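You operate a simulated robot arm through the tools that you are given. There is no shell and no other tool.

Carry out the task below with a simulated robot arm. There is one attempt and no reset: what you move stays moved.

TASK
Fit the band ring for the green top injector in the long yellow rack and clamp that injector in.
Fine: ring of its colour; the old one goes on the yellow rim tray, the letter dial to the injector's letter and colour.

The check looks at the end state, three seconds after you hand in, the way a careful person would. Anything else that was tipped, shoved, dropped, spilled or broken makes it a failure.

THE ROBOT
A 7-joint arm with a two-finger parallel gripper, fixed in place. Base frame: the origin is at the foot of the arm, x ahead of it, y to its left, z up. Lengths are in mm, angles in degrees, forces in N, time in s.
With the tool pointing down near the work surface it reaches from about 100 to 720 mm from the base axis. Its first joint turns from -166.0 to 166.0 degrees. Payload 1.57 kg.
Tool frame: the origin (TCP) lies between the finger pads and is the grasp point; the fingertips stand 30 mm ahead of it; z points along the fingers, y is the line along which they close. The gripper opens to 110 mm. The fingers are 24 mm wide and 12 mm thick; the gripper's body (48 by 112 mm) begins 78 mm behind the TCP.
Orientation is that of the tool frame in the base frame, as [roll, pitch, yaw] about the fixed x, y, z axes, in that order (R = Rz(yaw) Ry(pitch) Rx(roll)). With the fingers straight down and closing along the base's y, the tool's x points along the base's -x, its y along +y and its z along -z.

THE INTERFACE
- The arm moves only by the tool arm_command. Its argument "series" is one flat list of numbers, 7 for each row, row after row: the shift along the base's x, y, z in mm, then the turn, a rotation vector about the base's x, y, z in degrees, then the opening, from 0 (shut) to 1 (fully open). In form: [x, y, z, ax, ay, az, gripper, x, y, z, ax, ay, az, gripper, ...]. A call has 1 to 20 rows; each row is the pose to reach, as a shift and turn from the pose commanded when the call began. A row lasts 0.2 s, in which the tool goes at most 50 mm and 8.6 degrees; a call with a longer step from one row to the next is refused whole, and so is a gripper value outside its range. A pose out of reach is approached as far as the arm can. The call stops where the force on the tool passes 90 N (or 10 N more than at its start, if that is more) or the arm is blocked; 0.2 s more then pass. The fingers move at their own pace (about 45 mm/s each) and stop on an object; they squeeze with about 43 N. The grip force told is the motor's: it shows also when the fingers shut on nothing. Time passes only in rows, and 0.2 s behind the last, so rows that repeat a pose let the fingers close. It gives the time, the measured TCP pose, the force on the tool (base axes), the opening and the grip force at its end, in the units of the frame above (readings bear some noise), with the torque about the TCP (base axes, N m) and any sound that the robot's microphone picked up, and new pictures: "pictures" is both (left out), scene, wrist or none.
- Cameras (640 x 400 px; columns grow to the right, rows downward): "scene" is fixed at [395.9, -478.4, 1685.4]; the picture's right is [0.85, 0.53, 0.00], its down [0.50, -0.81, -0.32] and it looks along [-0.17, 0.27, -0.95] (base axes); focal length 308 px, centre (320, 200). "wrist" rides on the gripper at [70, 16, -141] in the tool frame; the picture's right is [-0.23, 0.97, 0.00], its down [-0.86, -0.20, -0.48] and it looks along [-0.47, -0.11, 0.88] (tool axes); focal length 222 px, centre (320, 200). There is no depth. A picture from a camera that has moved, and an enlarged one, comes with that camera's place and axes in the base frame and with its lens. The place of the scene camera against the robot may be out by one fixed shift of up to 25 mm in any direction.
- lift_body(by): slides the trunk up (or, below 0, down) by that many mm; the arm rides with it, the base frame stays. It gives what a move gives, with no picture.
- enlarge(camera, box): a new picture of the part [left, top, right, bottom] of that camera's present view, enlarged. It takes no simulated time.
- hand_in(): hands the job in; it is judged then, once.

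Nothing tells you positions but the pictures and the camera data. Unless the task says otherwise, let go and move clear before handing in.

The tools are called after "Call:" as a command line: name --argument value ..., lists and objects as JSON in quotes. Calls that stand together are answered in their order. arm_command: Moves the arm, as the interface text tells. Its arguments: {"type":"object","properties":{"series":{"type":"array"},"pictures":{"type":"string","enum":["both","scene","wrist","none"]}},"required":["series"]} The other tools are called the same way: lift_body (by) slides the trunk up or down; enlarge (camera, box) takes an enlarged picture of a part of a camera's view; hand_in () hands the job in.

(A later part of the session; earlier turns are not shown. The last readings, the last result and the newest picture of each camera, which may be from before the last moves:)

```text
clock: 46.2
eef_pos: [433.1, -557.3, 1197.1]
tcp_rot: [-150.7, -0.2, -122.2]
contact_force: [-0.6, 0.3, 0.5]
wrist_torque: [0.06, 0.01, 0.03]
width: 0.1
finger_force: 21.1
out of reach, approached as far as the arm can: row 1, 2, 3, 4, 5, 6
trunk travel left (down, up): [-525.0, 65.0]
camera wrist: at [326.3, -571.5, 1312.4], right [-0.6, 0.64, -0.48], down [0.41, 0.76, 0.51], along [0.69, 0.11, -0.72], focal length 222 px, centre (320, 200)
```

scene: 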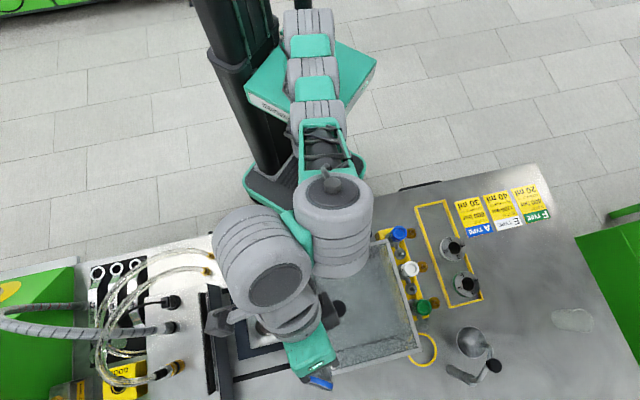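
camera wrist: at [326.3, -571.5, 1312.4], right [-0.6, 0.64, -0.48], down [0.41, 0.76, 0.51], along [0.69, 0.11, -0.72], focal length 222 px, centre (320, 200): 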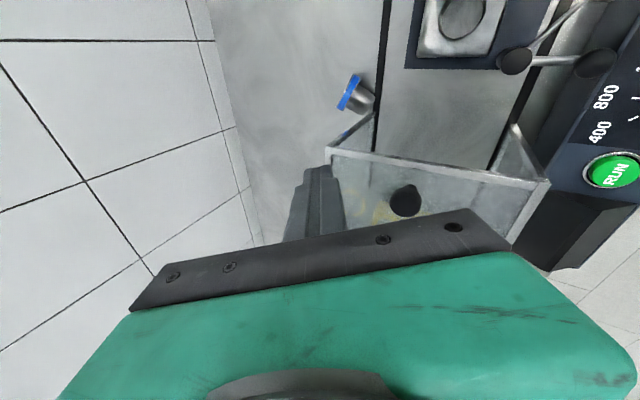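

It seems the elbow is near straight again, so inward motion for the tilt is blocked. I'll pull back to mid-range slowly and make the tilt there instead.

Call:
arm_command --series '[-10, 10, 5, 0, 0, 0, 0, -20, 20, 5, 0, 0, 0, 0, -30, 30, 5, 0, 0, 0, 0, -45, 42, 5, 0, 0, 0, 0, -60, 55, 5, 0, 0, 0, 0, -75, 70, 5, 0, 0, 0, 0, -90, 85, 5, 0, 0, 0, 0, -105, 100, 5, 0, 0, 0, 0, -105, 100, 5, 0, 0, 0, 0, -105, 100, 5, 0, 0, 0, 0]'

```text
clock: 48.4
eef_pos: [432.4, -557.0, 1196.6]
tcp_rot: [-150.7, -0.3, -122.1]
contact_force: [0.6, -0.6, 0.0]
wrist_torque: [0.01, 0.01, -0.01]
width: 0.0
finger_force: 21.2
out of reach, approached as far as the arm can: row 1, 2, 3, 4, 5, 6, 7, 8, 9, 10
trunk travel left (down, up): [-525.0, 65.0]
camera wrist: at [326.2, -571.5, 1312.5], right [-0.6, 0.64, -0.48], down [0.41, 0.76, 0.51], along [0.69, 0.11, -0.72], focal length 222 px, centre (320, 200)
```

scene: 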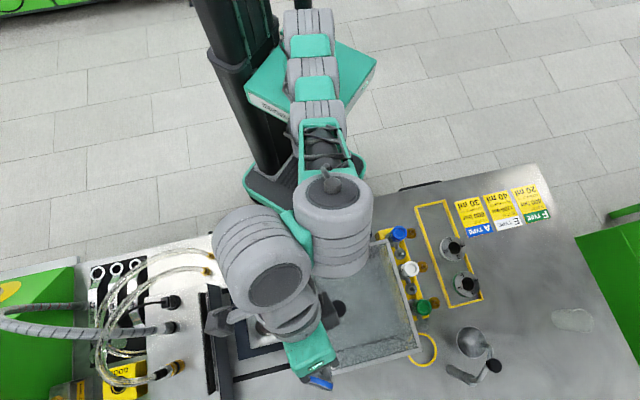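
wrist: 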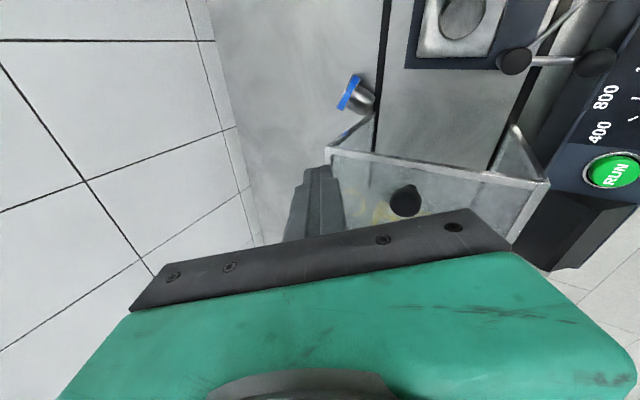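

No motion in that orientation – a wrist joint seems to be at its limit. I'll undo the tilt in place.

Call:
arm_command --series '[0, 0, 0, 2, 3.5, 0, 0, 0, 0, 0, 4, 6.9, 0, 0, 0, 0, 0, 7, 12.1, 0, 0, 0, 0, 0, 10, 17.3, 0, 0, 0, 0, 0, 13, 22.5, 0, 0, 0, 0, 0, 15, 26, 0, 0, 0, 0, 0, 15, 26, 0, 0]' --pictures "scene"

```text
clock: 50.0
eef_pos: [408.7, -520.0, 1168.4]
tcp_rot: [-180.0, -1.1, -121.6]
contact_force: [0.2, 0.3, -0.7]
wrist_torque: [0.02, 0.01, 0.02]
width: 0.1
finger_force: 21.0
out of reach, approached as far as the arm can: row 4, 5, 6, 7
trunk travel left (down, up): [-525.0, 65.0]
```

scene: 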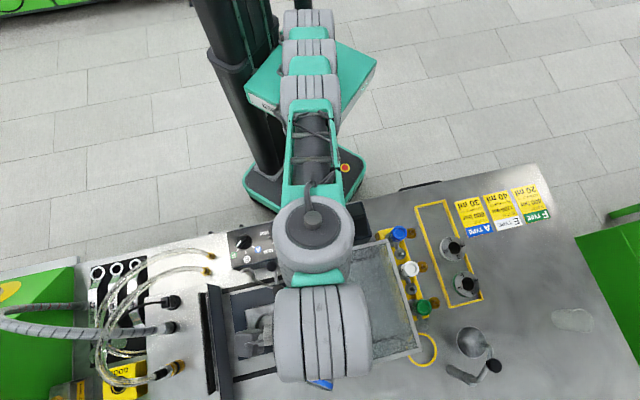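

Vertical again. Now inward to mid-range, slowly.

Call:
arm_command --series '[-8, 8, 0, 0, 1, 0, 0, -16, 18, 0, 0, 1, 0, 0, -26, 30, 0, 0, 1, 0, 0, -40, 45, 0, 0, 1, 0, 0, -58, 62, 0, 0, 1, 0, 0, -78, 80, 0, 0, 1, 0, 0, -100, 98, 0, 0, 1, 0, 0, -125, 115, 0, 0, 1, 0, 0, -145, 125, 0, 0, 1, 0, 0, -145, 125, 0, 0, 1, 0, 0]' --pictures "scene"

```text
clock: 52.2
eef_pos: [269.3, -406.5, 1192.6]
tcp_rot: [178.9, -1.4, -121.7]
contact_force: [0.2, -0.7, 0.0]
wrist_torque: [0.07, -0.05, -0.01]
width: 0.0
finger_force: 21.2
out of reach, approached as far as the arm can: row 8, 9, 10
trunk travel left (down, up): [-525.0, 65.0]
```

scene: 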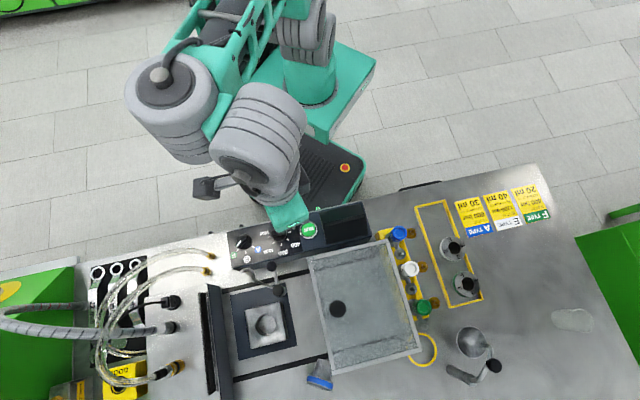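

The arm is out of the way, so I can inspect the ring and cover from the scene camera.

Call:
enlarge --camera "scene" --box '[280, 330, 392, 400]'

Call:
enlarge --camera "scene" --box '[220, 200, 460, 350]'

Call:
enlarge --camera "scene" --box '[100, 0, 420, 200]'

```text
5.71 times, centred on (336, 365) of scene
camera zoom: at [395.9, -478.4, 1685.4], right [0.85, 0.53, 0.0], down [0.5, -0.81, -0.32], along [-0.17, 0.27, -0.95], focal length 1761 px, centre (229, -743)
```

zoom: 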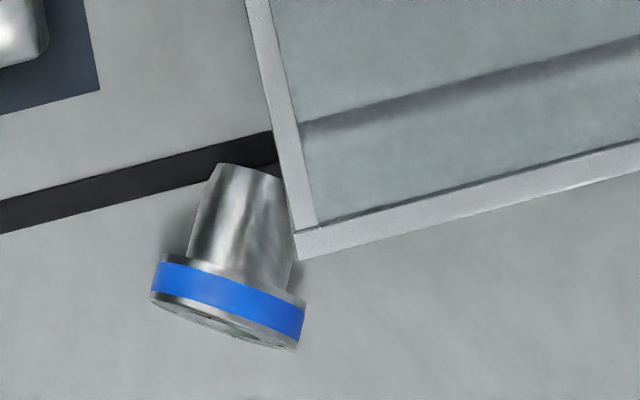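

```text
2.67 times, centred on (340, 275) of scene
camera zoom: at [395.9, -478.4, 1685.4], right [0.85, 0.53, 0.0], down [0.5, -0.81, -0.32], along [-0.17, 0.27, -0.95], focal length 822 px, centre (267, 0)
```

zoom: 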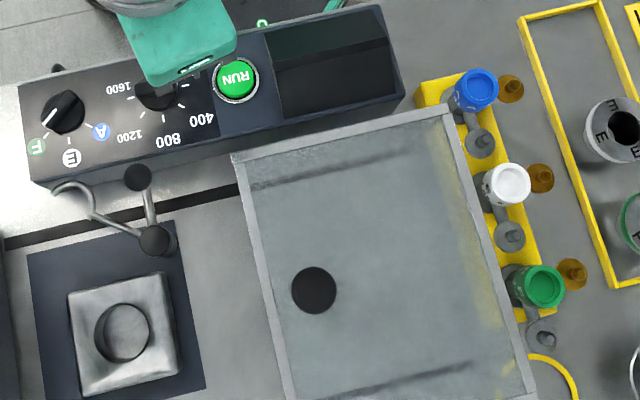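

```text
2.00 times, centred on (260, 100) of scene
camera zoom: at [395.9, -478.4, 1685.4], right [0.85, 0.53, 0.0], down [0.5, -0.81, -0.32], along [-0.17, 0.27, -0.95], focal length 616 px, centre (440, 400)
```

zoom: 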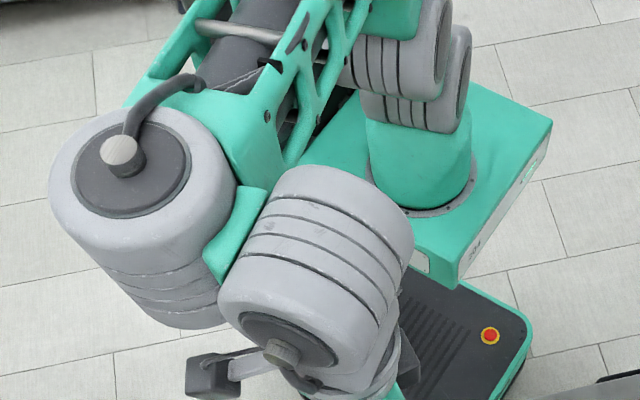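

The whole ring is visible now: head ≈(478,-629), shank end ≈(464,-592), axis about 111°. The wrist seems limited at large yaw, so I'll return to yaw 140 at mid-range, where an outward tilt should be comfortable.

Call:
arm_command --series '[0, 0, -4, -0.1, -0.2, -8.2, 0.3, 0, 0, -8, -0.2, -0.3, -16.4, 0.6, 0, 0, -12, -0.3, -0.5, -24.6, 0.8, 0, 0, -16, -0.4, -0.6, -32.8, 1, 0, 0, -20, -0.4, -0.8, -41, 1, 0, 0, -24, -0.5, -0.9, -49.2, 1, 0, 0, -28, -0.6, -1.1, -57.4, 1, 0, 0, -32, -0.7, -1.2, -65.6, 1, 0, 0, -36, -0.8, -1.4, -73.8, 1, 0, 0, -40, -0.8, -1.5, -82, 1, 0, 0, -40, -0.9, -1.7, -90.2, 1, 0, 0, -40, -0.97, -1.77, -98, 1, 0, 0, -40, -0.97, -1.77, -98, 1]' --pictures "none"

```text
clock: 55.0
eef_pos: [277.0, -423.2, 1173.6]
tcp_rot: [179.8, -0.9, 140.4]
contact_force: [-1.0, -0.8, 0.0]
wrist_torque: [0.05, -0.08, -0.01]
width: 110.0
finger_force: 0.1
out of reach, approached as far as the arm can: row 1, 2, 3, 4, 5, 6, 7, 8, 9, 10, 11, 12, 13
trunk travel left (down, up): [-525.0, 65.0]
```

Call:
arm_command --series '[0, 0, -5, 0, 0, 0, 1, 0, -5, -10, 0, 0, 0, 1, 0, -10, -15, 0, 0, 0, 1, 0, -10, -15, 0, 0, 0, 1]'

```text
clock: 56.0
eef_pos: [279.6, -437.7, 1164.2]
tcp_rot: [-179.9, -0.9, 140.4]
contact_force: [0.2, 0.2, 0.1]
wrist_torque: [-0.06, 0.0, 0.01]
width: 110.0
finger_force: 0.2
out of reach, approached as far as the arm can: row 1, 2, 3
trunk travel left (down, up): [-525.0, 65.0]
camera wrist: at [238.8, -381.8, 1305.0], right [0.8, 0.61, 0.0], down [0.54, -0.7, 0.47], along [0.28, -0.37, -0.89], focal length 222 px, centre (320, 200)
```

scene: 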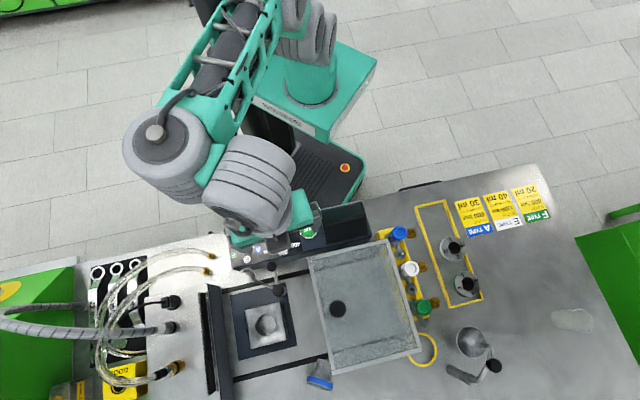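
wrist: 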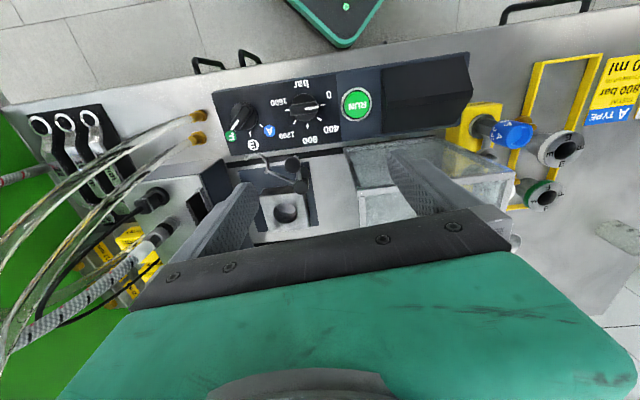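

It moves again. I'll go to a lower mid-range pose, then swing the tilt (35°, azimuth −40°) with the TCP following the natural arc so the wrist hardly moves.

Call:
arm_command --series '[3, -12, -12, 0, 0, 0, 1, 6, -25, -25, 0, 0, 0, 1, 10, -40, -40, 0, 0, 0, 1, 10, -40, -40, 0, 0, 0, 1, 26, -53, -38, -3.9, -4.6, 0, 1, 42, -67, -35, -7.7, -9.2, 0, 1, 58, -80, -30, -11.6, -13.8, 0, 1, 74, -94, -23, -15.4, -18.4, 0, 1, 90, -107, -15, -19.3, -23, 0, 1, 106, -120, -5, -22.5, -26.8, 0, 1, 106, -120, -5, -22.5, -26.8, 0, 1]'

```text
clock: 58.4
eef_pos: [402.0, -602.9, 1142.6]
tcp_rot: [-179.8, 34.1, 140.6]
contact_force: [0.1, -0.3, 0.2]
wrist_torque: [-0.01, 0.01, 0.0]
width: 109.9
finger_force: 0.1
out of reach, approached as far as the arm can: row 1, 2, 3, 4, 5, 6, 7, 8, 9, 10, 11
trunk travel left (down, up): [-525.0, 65.0]
camera wrist: at [307.3, -501.2, 1220.6], right [0.77, 0.63, 0.12], down [0.21, -0.43, 0.88], along [0.61, -0.64, -0.47], focal length 222 px, centre (320, 200)
```

scene: 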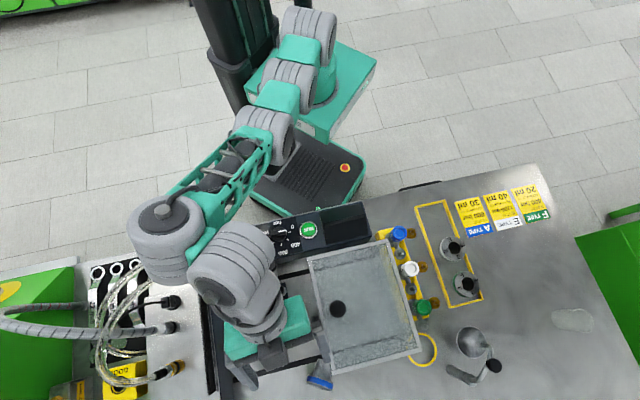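
wrist: 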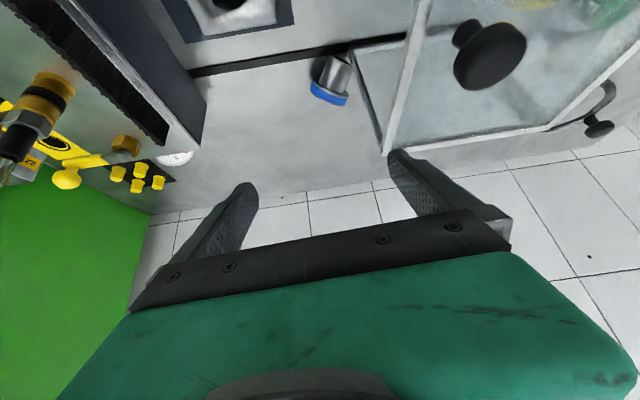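

Tilt reached (34°) and the ring is nicely in view between the fingers. I'll zoom to measure it.

Call:
enlarge --camera "wrist" --box '[240, 30, 432, 150]'

Call:
enlarge --camera "wrist" --box '[296, 40, 376, 90]'

```text
3.33 times, centred on (336, 90) of wrist
camera zoom: at [307.3, -501.2, 1220.6], right [0.77, 0.63, 0.12], down [0.21, -0.43, 0.88], along [0.61, -0.64, -0.47], focal length 740 px, centre (267, 567)
```

zoom: 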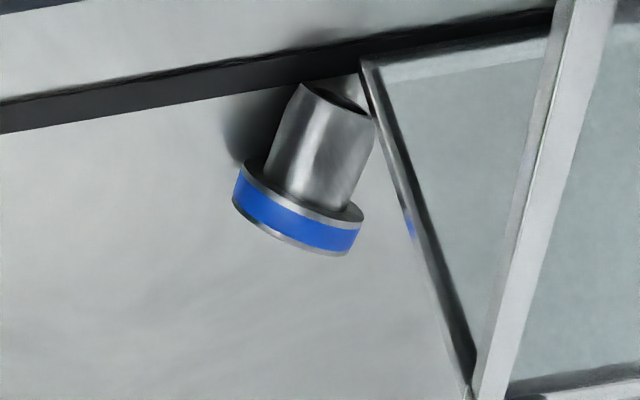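

```text
8.00 times, centred on (336, 65) of wrist
camera zoom: at [307.3, -501.2, 1220.6], right [0.77, 0.63, 0.12], down [0.21, -0.43, 0.88], along [0.61, -0.64, -0.47], focal length 1777 px, centre (192, 1280)
```

zoom: 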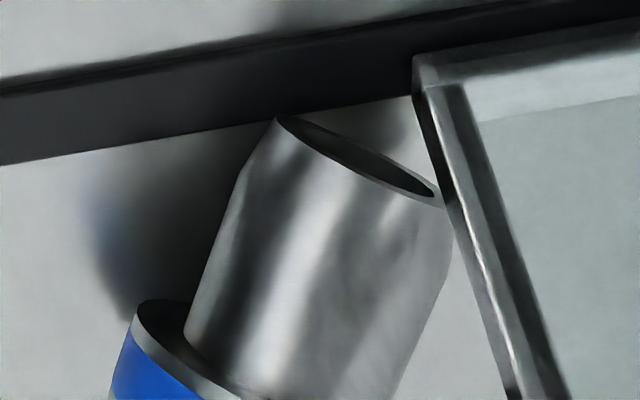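

I see the ring's shank end right next to the cover's front-left post (post ≈(468,-578)). Plan: hook the right finger beyond the ring's face and pull it inward/left, away from the cover. First move left, then outward above the ring.

Call:
arm_command --series '[-9, -11, 0, 0, 0, 0, 1, -18.6, -22.2, 0, 0, 0, 0, 1, 0.6, -38.2, 0, 0, 0, 0, 1, 15.9, -51.1, -15, 0, 0, 0, 1, 31.2, -64, -40, 0, 0, 0, 1, 46.1, -76.5, -65, 0, 0, 0, 1, 46.1, -76.5, -65, 0, 0, 0, 1]'

Call:
enlarge --camera "wrist" --box '[240, 50, 432, 170]'

```text
clock: 60.0
eef_pos: [445.2, -679.6, 1078.5]
tcp_rot: [-179.2, 34.6, 140.6]
contact_force: [1.5, -0.4, 0.5]
wrist_torque: [0.01, 0.02, 0.01]
width: 110.1
finger_force: 0.0
trunk travel left (down, up): [-525.0, 65.0]
camera wrist: at [350.0, -578.5, 1154.2], right [0.77, 0.63, 0.12], down [0.21, -0.42, 0.88], along [0.61, -0.65, -0.46], focal length 222 px, centre (320, 200)
```

scene: 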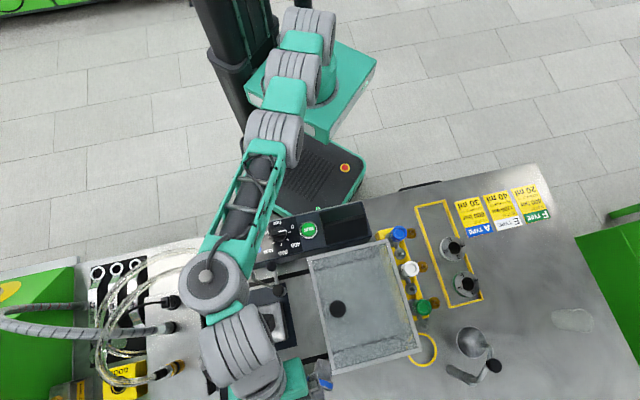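
wrist: 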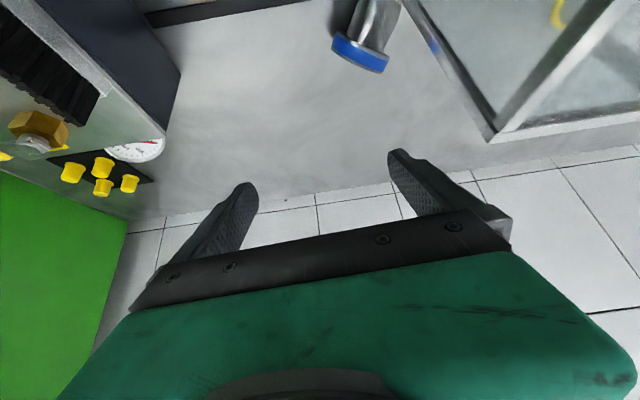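

```text
3.33 times, centred on (336, 110) of wrist
camera zoom: at [350.0, -578.5, 1154.2], right [0.77, 0.63, 0.12], down [0.21, -0.42, 0.88], along [0.61, -0.65, -0.46], focal length 740 px, centre (267, 500)
```

zoom: 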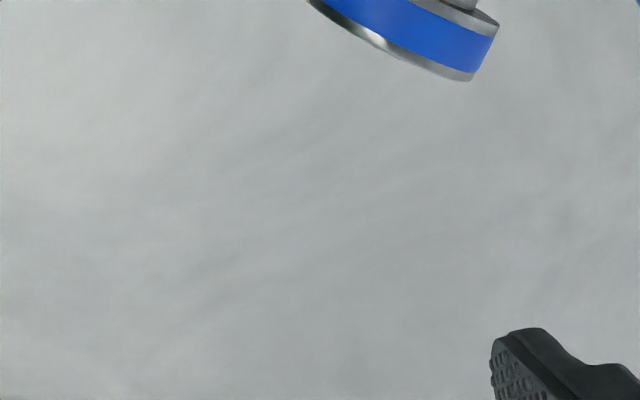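

Reached precisely. The tilted finger leans inward, so I'll go 16 mm further out and lower so the right fingertip is behind the ring's head.

Call:
arm_command --series '[6, -5, -5, 0, 0, 0, 1, 12.3, -10.3, -20, 0, 0, 0, 1, 12.3, -10.3, -45, 0, 0, 0, 1, 12.3, -10.3, -70, 0, 0, 0, 1, 12.3, -10.3, -90, 0, 0, 0, 1, 12.3, -10.3, -90, 0, 0, 0, 1]'

Call:
enlarge --camera "scene" --box '[240, 300, 400, 400]'

```text
clock: 61.4
eef_pos: [454.5, -688.0, 989.8]
tcp_rot: [-179.3, 34.7, 140.6]
contact_force: [-0.2, 0.2, 0.4]
wrist_torque: [-0.02, -0.01, -0.01]
width: 110.0
finger_force: 0.0
trunk travel left (down, up): [-525.0, 65.0]
camera wrist: at [360.8, -587.0, 1065.5], right [0.77, 0.63, 0.12], down [0.21, -0.42, 0.88], along [0.61, -0.65, -0.46], focal length 222 px, centre (320, 200)
```

scene: 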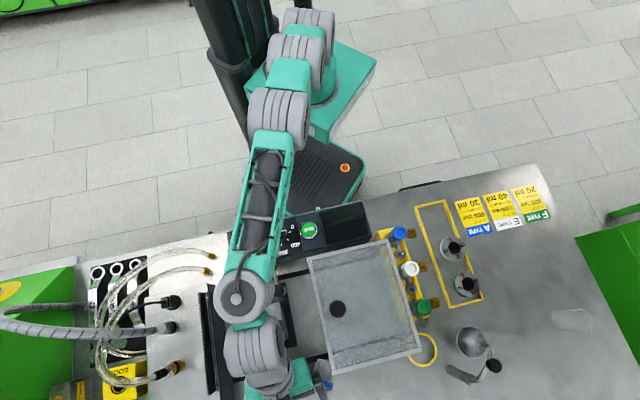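
wrist: 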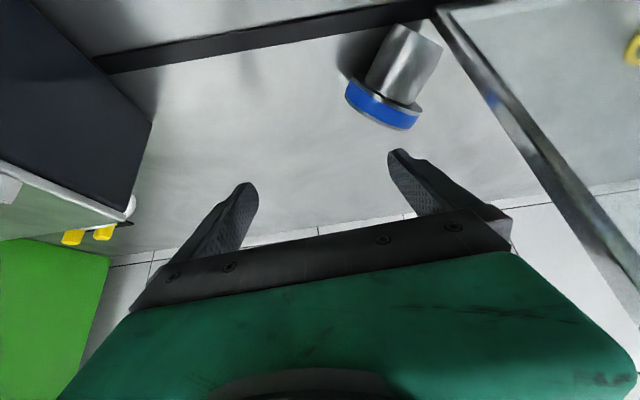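

```text
4.00 times, centred on (320, 350) of scene
camera zoom: at [395.9, -478.4, 1685.4], right [0.85, 0.53, 0.0], down [0.5, -0.81, -0.32], along [-0.17, 0.27, -0.95], focal length 1233 px, centre (320, -400)
```

zoom: 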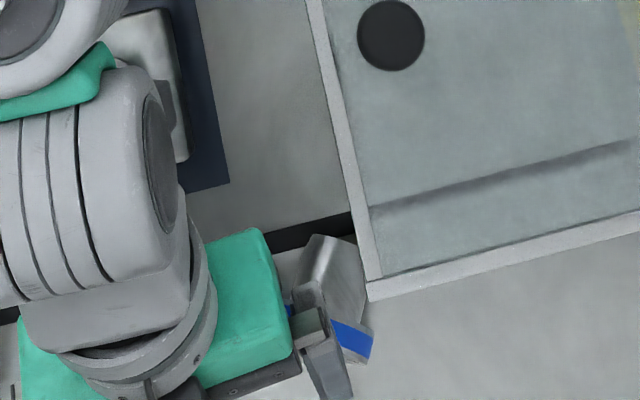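

The fingertip is behind the ring's head, aligned. Pulling inward (140° direction) gently in small steps.

Call:
arm_command --series '[-4.6, 3.9, 0, 0, 0, 0, 1, -9.2, 7.7, 0, 0, 0, 0, 1, -13.8, 11.6, 0, 0, 0, 0, 1, -18.4, 15.4, 0, 0, 0, 0, 1, -23, 19.3, 0, 0, 0, 0, 1, -27.6, 23.1, 0, 0, 0, 0, 1]'

Call:
enlarge --camera "scene" --box '[240, 300, 400, 400]'

```text
clock: 62.8
eef_pos: [426.9, -664.7, 989.5]
tcp_rot: [-179.3, 34.8, 140.6]
contact_force: [1.0, -0.2, 0.3]
wrist_torque: [0.01, -0.01, -0.02]
width: 110.1
finger_force: 0.1
trunk travel left (down, up): [-525.0, 65.0]
camera wrist: at [332.8, -563.1, 1065.8], right [0.77, 0.63, 0.12], down [0.21, -0.42, 0.88], along [0.61, -0.65, -0.46], focal length 222 px, centre (320, 200)
```

scene: 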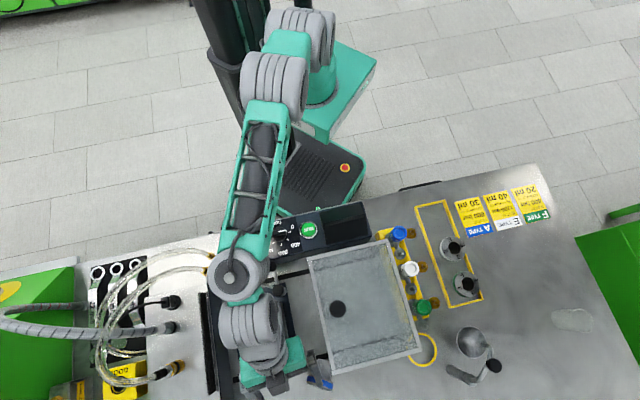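
wrist: 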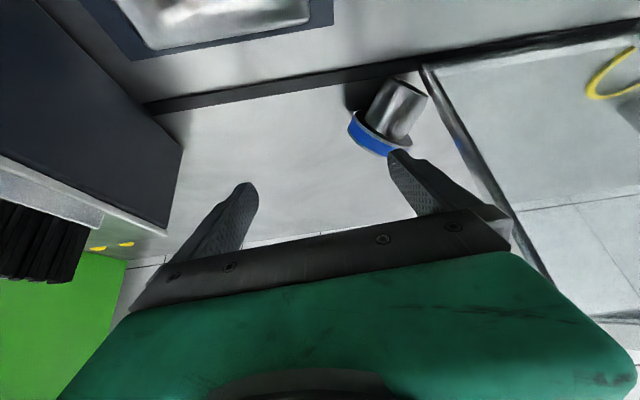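

```text
4.00 times, centred on (320, 350) of scene
camera zoom: at [395.9, -478.4, 1685.4], right [0.85, 0.53, 0.0], down [0.5, -0.81, -0.32], along [-0.17, 0.27, -0.95], focal length 1233 px, centre (320, -400)
```

zoom: 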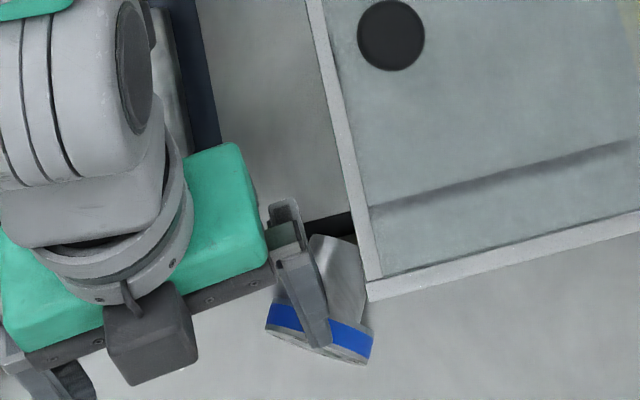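

The finger skimmed over the ring – the bench is lower than I assumed (tray corner triangulates to z≈916, bench ≈903, ring top ≈958). I'll go back out, 10 mm further, and lower by another 32 mm.

Call:
arm_command --series '[9, -7.5, 3, 0, 0, 0, 1, 18, -15, 3, 0, 0, 0, 1, 27.6, -23.1, 2, 0, 0, 0, 1, 35.3, -29.6, 0, 0, 0, 0, 1, 35.3, -29.6, -12, 0, 0, 0, 1, 35.3, -29.6, -24, 0, 0, 0, 1, 35.3, -29.6, -32, 0, 0, 0, 1]'

Call:
enlarge --camera "wrist" --box '[300, 40, 460, 140]'

```text
clock: 64.4
eef_pos: [463.5, -695.1, 957.9]
tcp_rot: [-179.3, 34.7, 140.6]
contact_force: [0.7, 0.2, -0.2]
wrist_torque: [-0.02, 0.01, -0.01]
width: 109.9
finger_force: 0.1
trunk travel left (down, up): [-525.0, 65.0]
camera wrist: at [369.6, -593.2, 1034.1], right [0.77, 0.63, 0.12], down [0.21, -0.42, 0.88], along [0.61, -0.65, -0.46], focal length 222 px, centre (320, 200)
```

scene: 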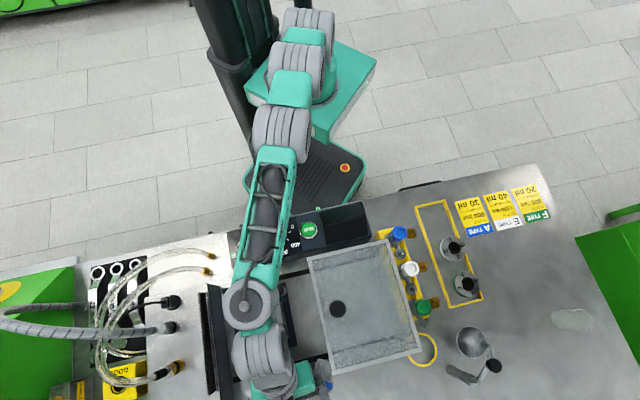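
wrist: 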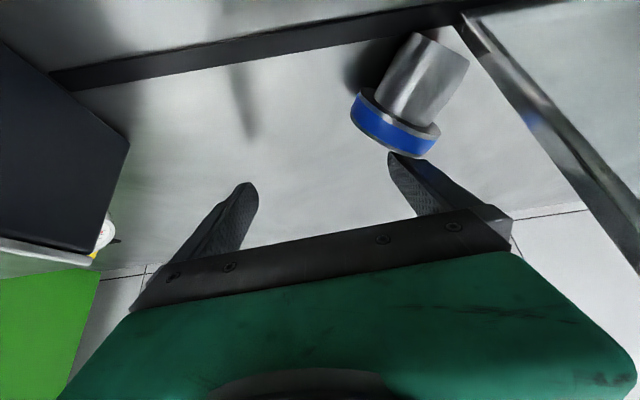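

```text
4.00 times, centred on (380, 90) of wrist
camera zoom: at [369.6, -593.2, 1034.1], right [0.77, 0.63, 0.12], down [0.21, -0.42, 0.88], along [0.61, -0.65, -0.46], focal length 888 px, centre (80, 640)
```

zoom: 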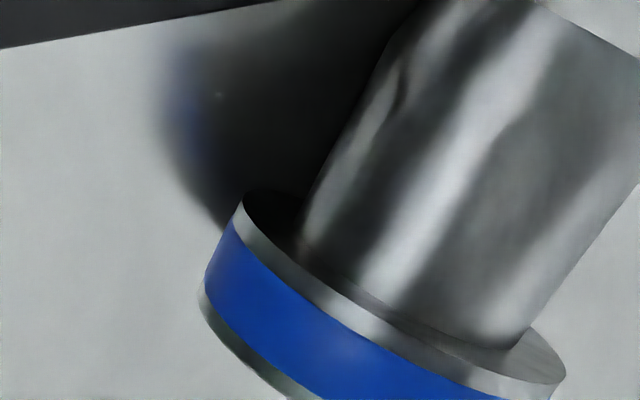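

Now pulling again at the lower height.

Call:
arm_command --series '[-4.6, 3.9, 0, 0, 0, 0, 1, -9.2, 7.7, 0, 0, 0, 0, 1, -13.8, 11.6, 0, 0, 0, 0, 1, -18.4, 15.4, 0, 0, 0, 0, 1, -23, 19.3, 0, 0, 0, 0, 1, -27.6, 23.1, 0, 0, 0, 0, 1]'

Call:
enlarge --camera "scene" --box '[240, 300, 400, 400]'

```text
clock: 65.8
eef_pos: [434.5, -668.9, 956.8]
tcp_rot: [-179.4, 34.8, 140.6]
contact_force: [-2.7, -1.0, 15.9]
wrist_torque: [0.91, -0.46, 0.14]
width: 107.8
finger_force: 0.0
trunk travel left (down, up): [-525.0, 65.0]
camera wrist: at [340.5, -568.2, 1033.9], right [0.77, 0.63, 0.12], down [0.21, -0.42, 0.88], along [0.61, -0.65, -0.46], focal length 222 px, centre (320, 200)
```

scene: 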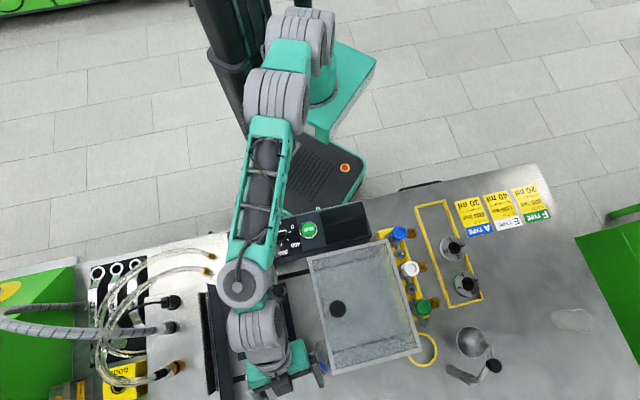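
wrist: 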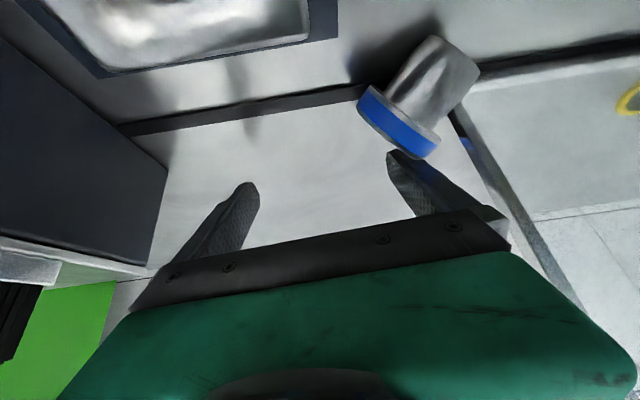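

```text
4.00 times, centred on (320, 350) of scene
camera zoom: at [395.9, -478.4, 1685.4], right [0.85, 0.53, 0.0], down [0.5, -0.81, -0.32], along [-0.17, 0.27, -0.95], focal length 1233 px, centre (320, -400)
```

zoom: 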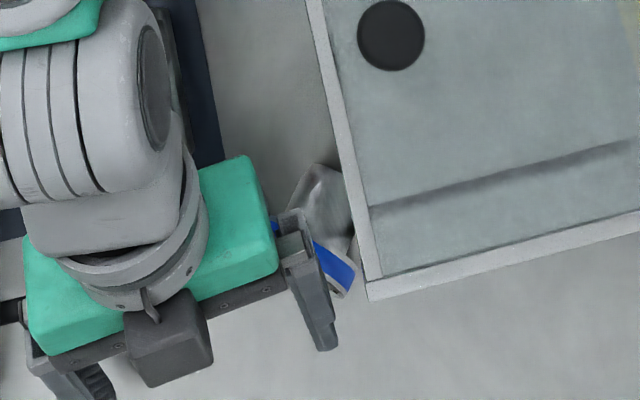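

The ring is sliding inward with the finger. Continuing the pull, a bit more to the left.

Call:
arm_command --series '[-5.4, 2.7, 0, 0, 0, 0, 1, -10.8, 5.4, 0, 0, 0, 0, 1, -16.2, 8.1, 0, 0, 0, 0, 1, -21.6, 10.8, 0, 0, 0, 0, 1, -27, 13.5, 0, 0, 0, 0, 1, -32.4, 16.2, 0, 0, 0, 0, 1]'

Call:
enlarge --camera "scene" --box '[240, 300, 400, 400]'

```text
clock: 67.2
eef_pos: [402.4, -655.5, 959.1]
tcp_rot: [-179.3, 34.8, 140.6]
contact_force: [-2.1, -4.1, 15.9]
wrist_torque: [0.92, -0.51, 0.02]
width: 105.6
finger_force: 0.0
trunk travel left (down, up): [-525.0, 65.0]
camera wrist: at [307.0, -553.4, 1035.2], right [0.77, 0.63, 0.12], down [0.21, -0.42, 0.88], along [0.61, -0.65, -0.45], focal length 222 px, centre (320, 200)
```

scene: 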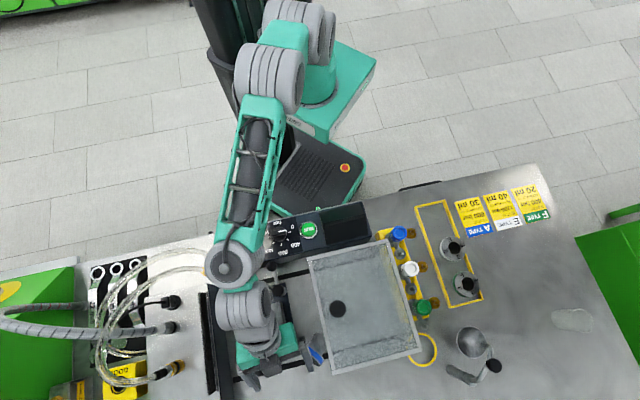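
wrist: 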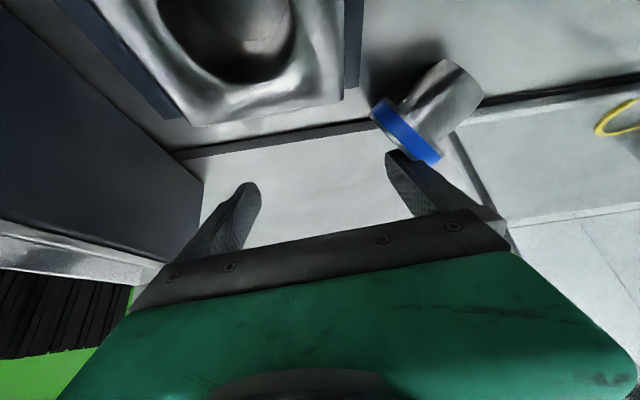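

```text
4.00 times, centred on (320, 350) of scene
camera zoom: at [395.9, -478.4, 1685.4], right [0.85, 0.53, 0.0], down [0.5, -0.81, -0.32], along [-0.17, 0.27, -0.95], focal length 1233 px, centre (320, -400)
```

zoom: 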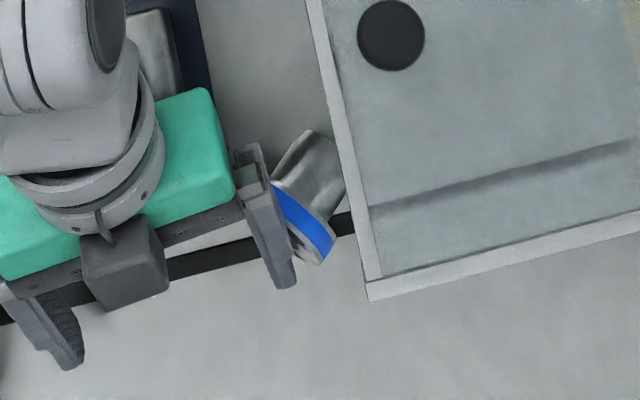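

Call:
arm_command --series '[-5.4, 2.7, 0, 0, 0, 0, 1, -10.8, 5.4, 0, 0, 0, 0, 1, -16.2, 8.1, 0, 0, 0, 0, 1, -21.6, 10.8, 0, 0, 0, 0, 1, -27, 13.5, 0, 0, 0, 0, 1, -32.4, 16.2, 0, 0, 0, 0, 1, -37.8, 18.9, 0, 0, 0, 0, 1]'

Call:
enlarge --camera "scene" --box '[240, 280, 400, 380]'

```text
clock: 68.8
eef_pos: [364.7, -636.0, 956.8]
tcp_rot: [-179.3, 34.6, 140.5]
contact_force: [0.6, 0.6, 0.8]
wrist_torque: [0.02, -0.03, -0.01]
width: 109.8
finger_force: 0.1
trunk travel left (down, up): [-525.0, 65.0]
camera wrist: at [270.3, -534.8, 1033.5], right [0.77, 0.63, 0.12], down [0.21, -0.42, 0.88], along [0.61, -0.65, -0.46], focal length 222 px, centre (320, 200)
```

scene: 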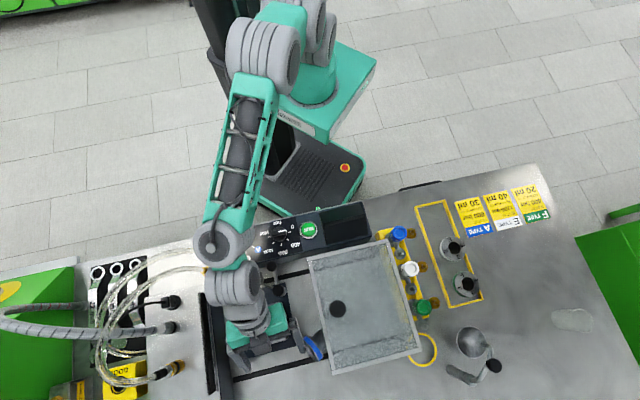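
wrist: 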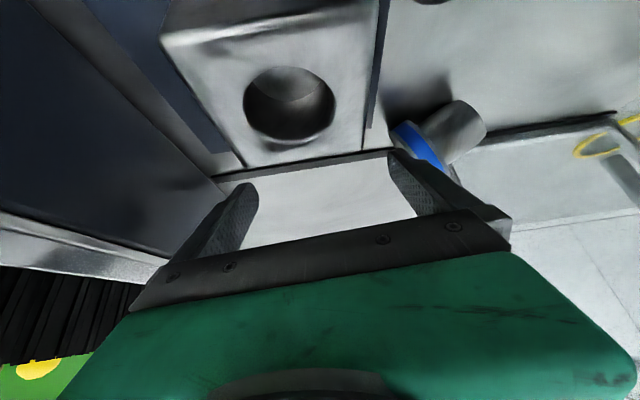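

```text
4.00 times, centred on (320, 330) of scene
camera zoom: at [395.9, -478.4, 1685.4], right [0.85, 0.53, 0.0], down [0.5, -0.81, -0.32], along [-0.17, 0.27, -0.95], focal length 1233 px, centre (320, -320)
```

zoom: 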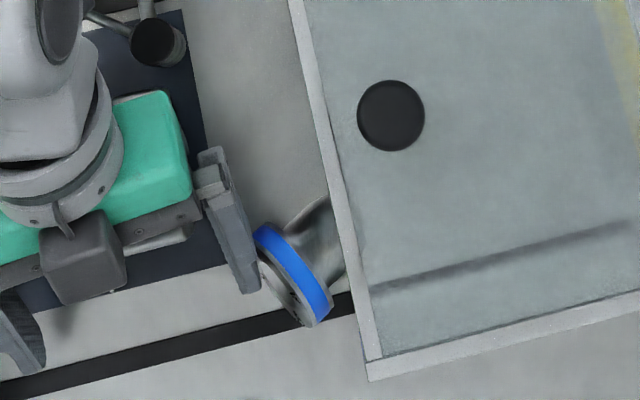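

The finger slipped past; the ring now lies left of the cover with its axis about 84° and head facing front-left. I'll rise, swing the tool about vertical by +34° (pointing toward +x), and look for an end-to-end grasp from the left.

Call:
arm_command --series '[-5, 0, 15, 0, 0, 0, 1, -5, 5, 45, 0, 0, 0, 1, -5, 10, 85, 0, 0, 0, 1, -5, 15, 110, 0, 0, 8, 1, 0, 20, 110, 0, 0, 16, 1, 0, 25, 110, 0, 0, 24, 1, 0, 30, 110, 0, 0, 32, 1, 0, 30, 110, 0, 0, 34, 1, 0, 30, 110, 0, 0, 34, 1]'

Call:
enlarge --camera "wrist" --box '[240, 50, 432, 170]'

Call:
enlarge --camera "scene" --box '[260, 290, 388, 370]'

```text
clock: 70.8
eef_pos: [363.6, -604.9, 1068.2]
tcp_rot: [-179.3, 34.8, 174.6]
contact_force: [-0.7, -0.4, -1.0]
wrist_torque: [-0.02, 0.01, -0.02]
width: 109.9
finger_force: 0.0
trunk travel left (down, up): [-525.0, 65.0]
camera wrist: at [230.4, -574.9, 1143.6], right [0.28, 0.95, 0.12], down [0.41, -0.23, 0.88], along [0.87, -0.2, -0.46], focal length 222 px, centre (320, 200)
```

scene: 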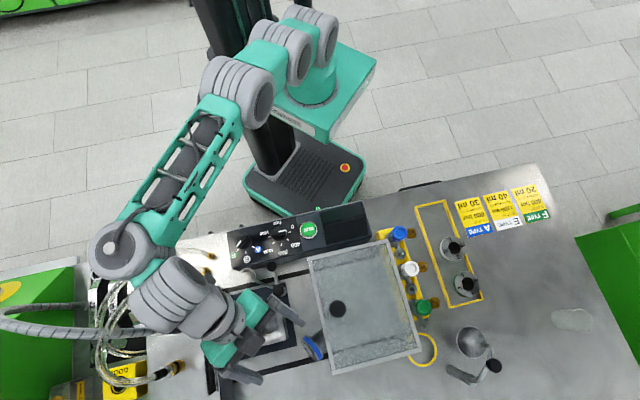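
wrist: 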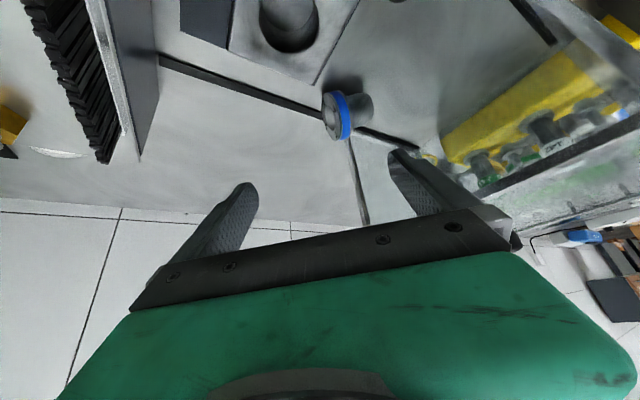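

```text
3.33 times, centred on (336, 110) of wrist
camera zoom: at [230.4, -574.9, 1143.6], right [0.28, 0.95, 0.12], down [0.41, -0.23, 0.88], along [0.87, -0.2, -0.46], focal length 740 px, centre (267, 500)
```

zoom: 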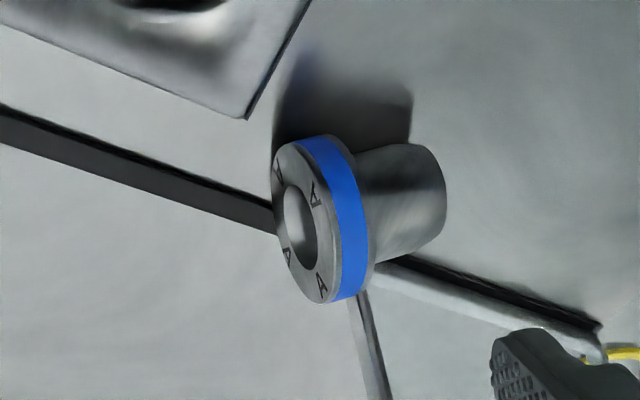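

```text
5.00 times, centred on (324, 330) of scene
camera zoom: at [395.9, -478.4, 1685.4], right [0.85, 0.53, 0.0], down [0.5, -0.81, -0.32], along [-0.17, 0.27, -0.95], focal length 1541 px, centre (300, -450)
```

zoom: 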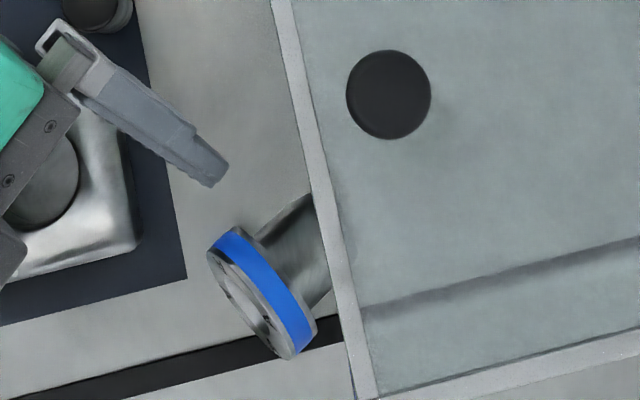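

Excellent view: ring head centre ≈(432,-587), axis ≈76°, shank end ≈(441,-547). I'll align the closing axis to 76° and approach along the tool axis so the fingers bracket the ring end to end.

Call:
arm_command --series '[5, 8, -15, 0, 0, -4.3, 1, 12, 20, -35, 0, 0, -8.6, 1, 18.4, 30.4, -60, 0, 0, -8.6, 1, 18.4, 30.4, -60, 0, 0, -8.6, 1]'

Call:
enlarge --camera "wrist" --box '[240, 50, 432, 170]'

```text
clock: 71.8
eef_pos: [385.0, -576.4, 1008.5]
tcp_rot: [-179.2, 34.7, 165.9]
contact_force: [-0.1, -0.3, -0.3]
wrist_torque: [-0.02, 0.02, 0.01]
width: 110.0
finger_force: 0.1
trunk travel left (down, up): [-525.0, 65.0]
camera wrist: at [256.0, -524.8, 1084.2], right [0.42, 0.9, 0.12], down [0.37, -0.29, 0.88], along [0.83, -0.33, -0.46], focal length 222 px, centre (320, 200)
```

scene: 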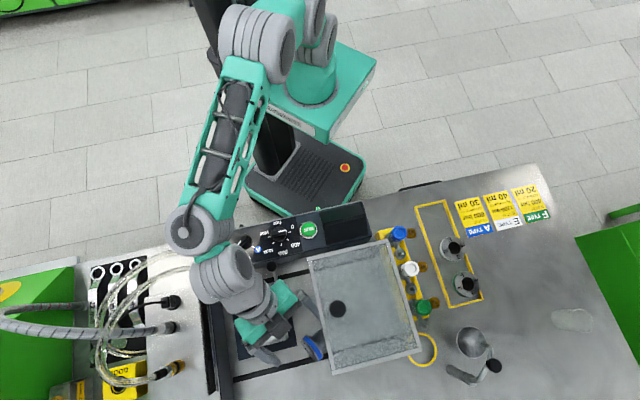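
wrist: 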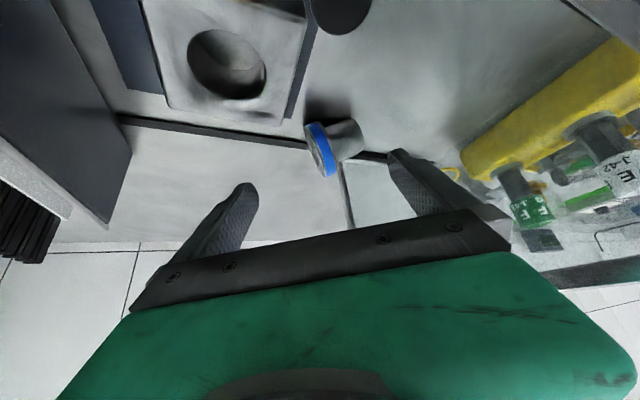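

```text
3.33 times, centred on (336, 110) of wrist
camera zoom: at [256.0, -524.8, 1084.2], right [0.42, 0.9, 0.12], down [0.37, -0.29, 0.88], along [0.83, -0.33, -0.46], focal length 740 px, centre (267, 500)
```

zoom: 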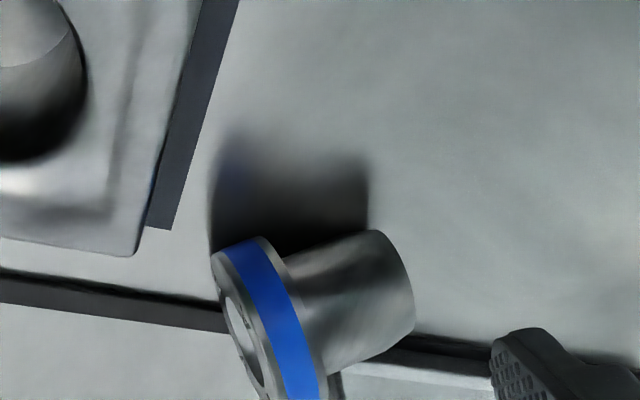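

The ring sits nicely between the fingers' lines. Advancing along the tool axis ~80 mm.

Call:
arm_command --series '[11, -2.8, -16.4, 0, 0, 0, 1, 22, -5.5, -32.8, 0, 0, 0, 1, 33, -8.3, -49.2, 0, 0, 0, 1, 41, -10.3, -61, 0, 0, 0, 1, 44.7, -11.2, -66.6, 0, 0, 0, 1, 44.7, -11.2, -66.6, 0, 0, 0, 1]'

Call:
enlarge --camera "wrist" --box '[240, 80, 432, 200]'

Call:
enlarge --camera "scene" --box '[240, 280, 400, 380]'

```text
clock: 73.2
eef_pos: [429.9, -587.9, 940.1]
tcp_rot: [-179.3, 34.6, 166.0]
contact_force: [0.3, 0.0, 0.4]
wrist_torque: [0.01, 0.0, -0.01]
width: 110.3
finger_force: 0.0
trunk travel left (down, up): [-525.0, 65.0]
camera wrist: at [300.4, -536.2, 1017.3], right [0.42, 0.9, 0.12], down [0.37, -0.29, 0.88], along [0.83, -0.33, -0.46], focal length 222 px, centre (320, 200)
```

scene: 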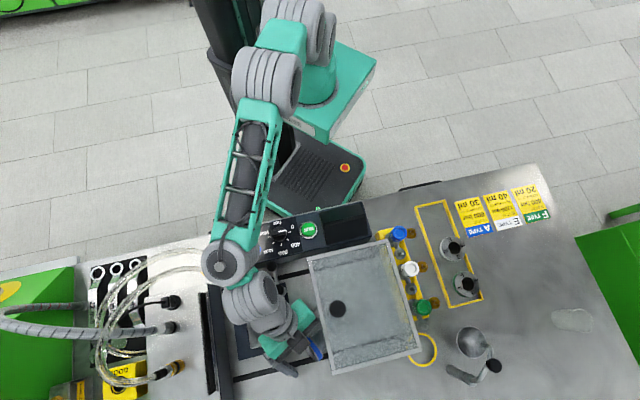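
wrist: 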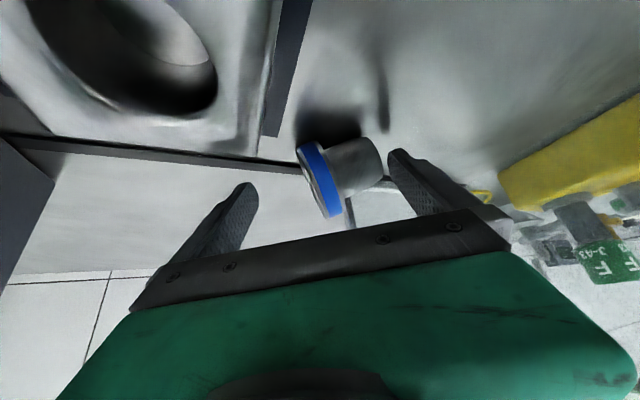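

```text
3.33 times, centred on (336, 140) of wrist
camera zoom: at [300.4, -536.2, 1017.3], right [0.42, 0.9, 0.12], down [0.37, -0.29, 0.88], along [0.83, -0.33, -0.46], focal length 740 px, centre (267, 400)
```

zoom: 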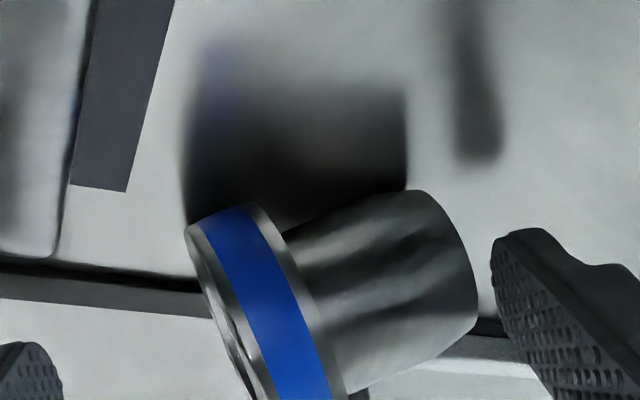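

```text
4.00 times, centred on (320, 330) of scene
camera zoom: at [395.9, -478.4, 1685.4], right [0.85, 0.53, 0.0], down [0.5, -0.81, -0.32], along [-0.17, 0.27, -0.95], focal length 1233 px, centre (320, -320)
```

zoom: 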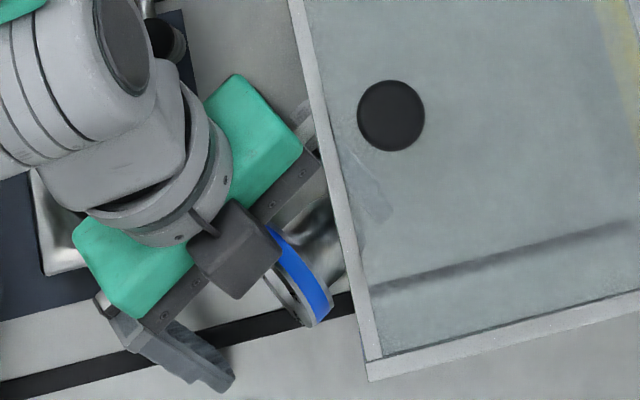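

Clear of the bench and cover, and the ring is bracketed. Advancing 5 mm more and closing end to end.

Call:
arm_command --series '[2.8, -0.7, -4.1, 0, 0, 0, 1, 2.8, -0.7, -4.1, 0, 0, 0, 0.8, 2.8, -0.7, -4.1, 0, 0, 0, 0.6, 2.8, -0.7, -4.1, 0, 0, 0, 0.3, 2.8, -0.7, -4.1, 0, 0, 0, 0.3, 2.8, -0.7, -4.1, 0, 0, 0, 0.3]'

Call:
enlarge --camera "wrist" --box '[240, 80, 432, 200]'

```text
clock: 74.6
eef_pos: [430.9, -588.0, 940.3]
tcp_rot: [-179.2, 34.9, 166.0]
contact_force: [-1.1, -1.3, 5.0]
wrist_torque: [-0.13, 0.01, 0.0]
width: 51.8
finger_force: 26.1
trunk travel left (down, up): [-525.0, 65.0]
camera wrist: at [302.4, -537.0, 1014.9], right [0.42, 0.9, 0.12], down [0.37, -0.29, 0.88], along [0.83, -0.33, -0.45], focal length 222 px, centre (320, 200)
```

scene: 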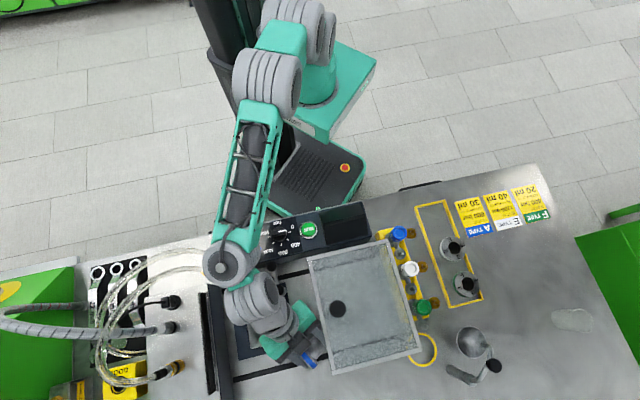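
wrist: 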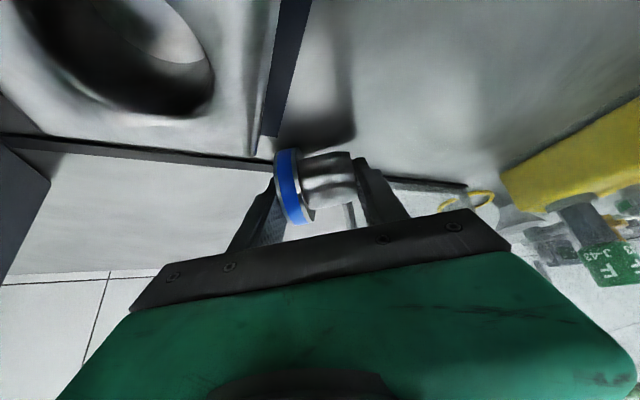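

```text
3.33 times, centred on (336, 140) of wrist
camera zoom: at [302.4, -537.0, 1014.9], right [0.42, 0.9, 0.12], down [0.37, -0.29, 0.88], along [0.83, -0.33, -0.45], focal length 740 px, centre (267, 400)
```

zoom: 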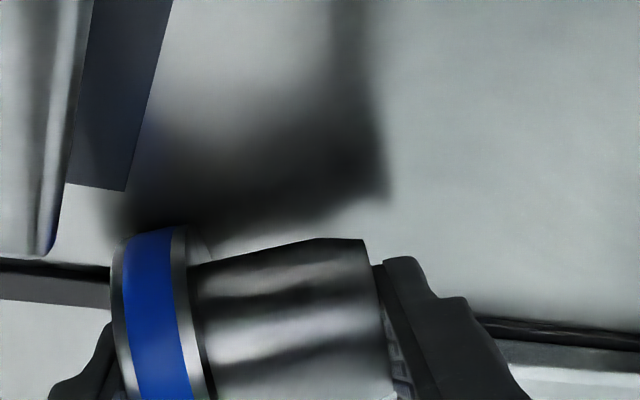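

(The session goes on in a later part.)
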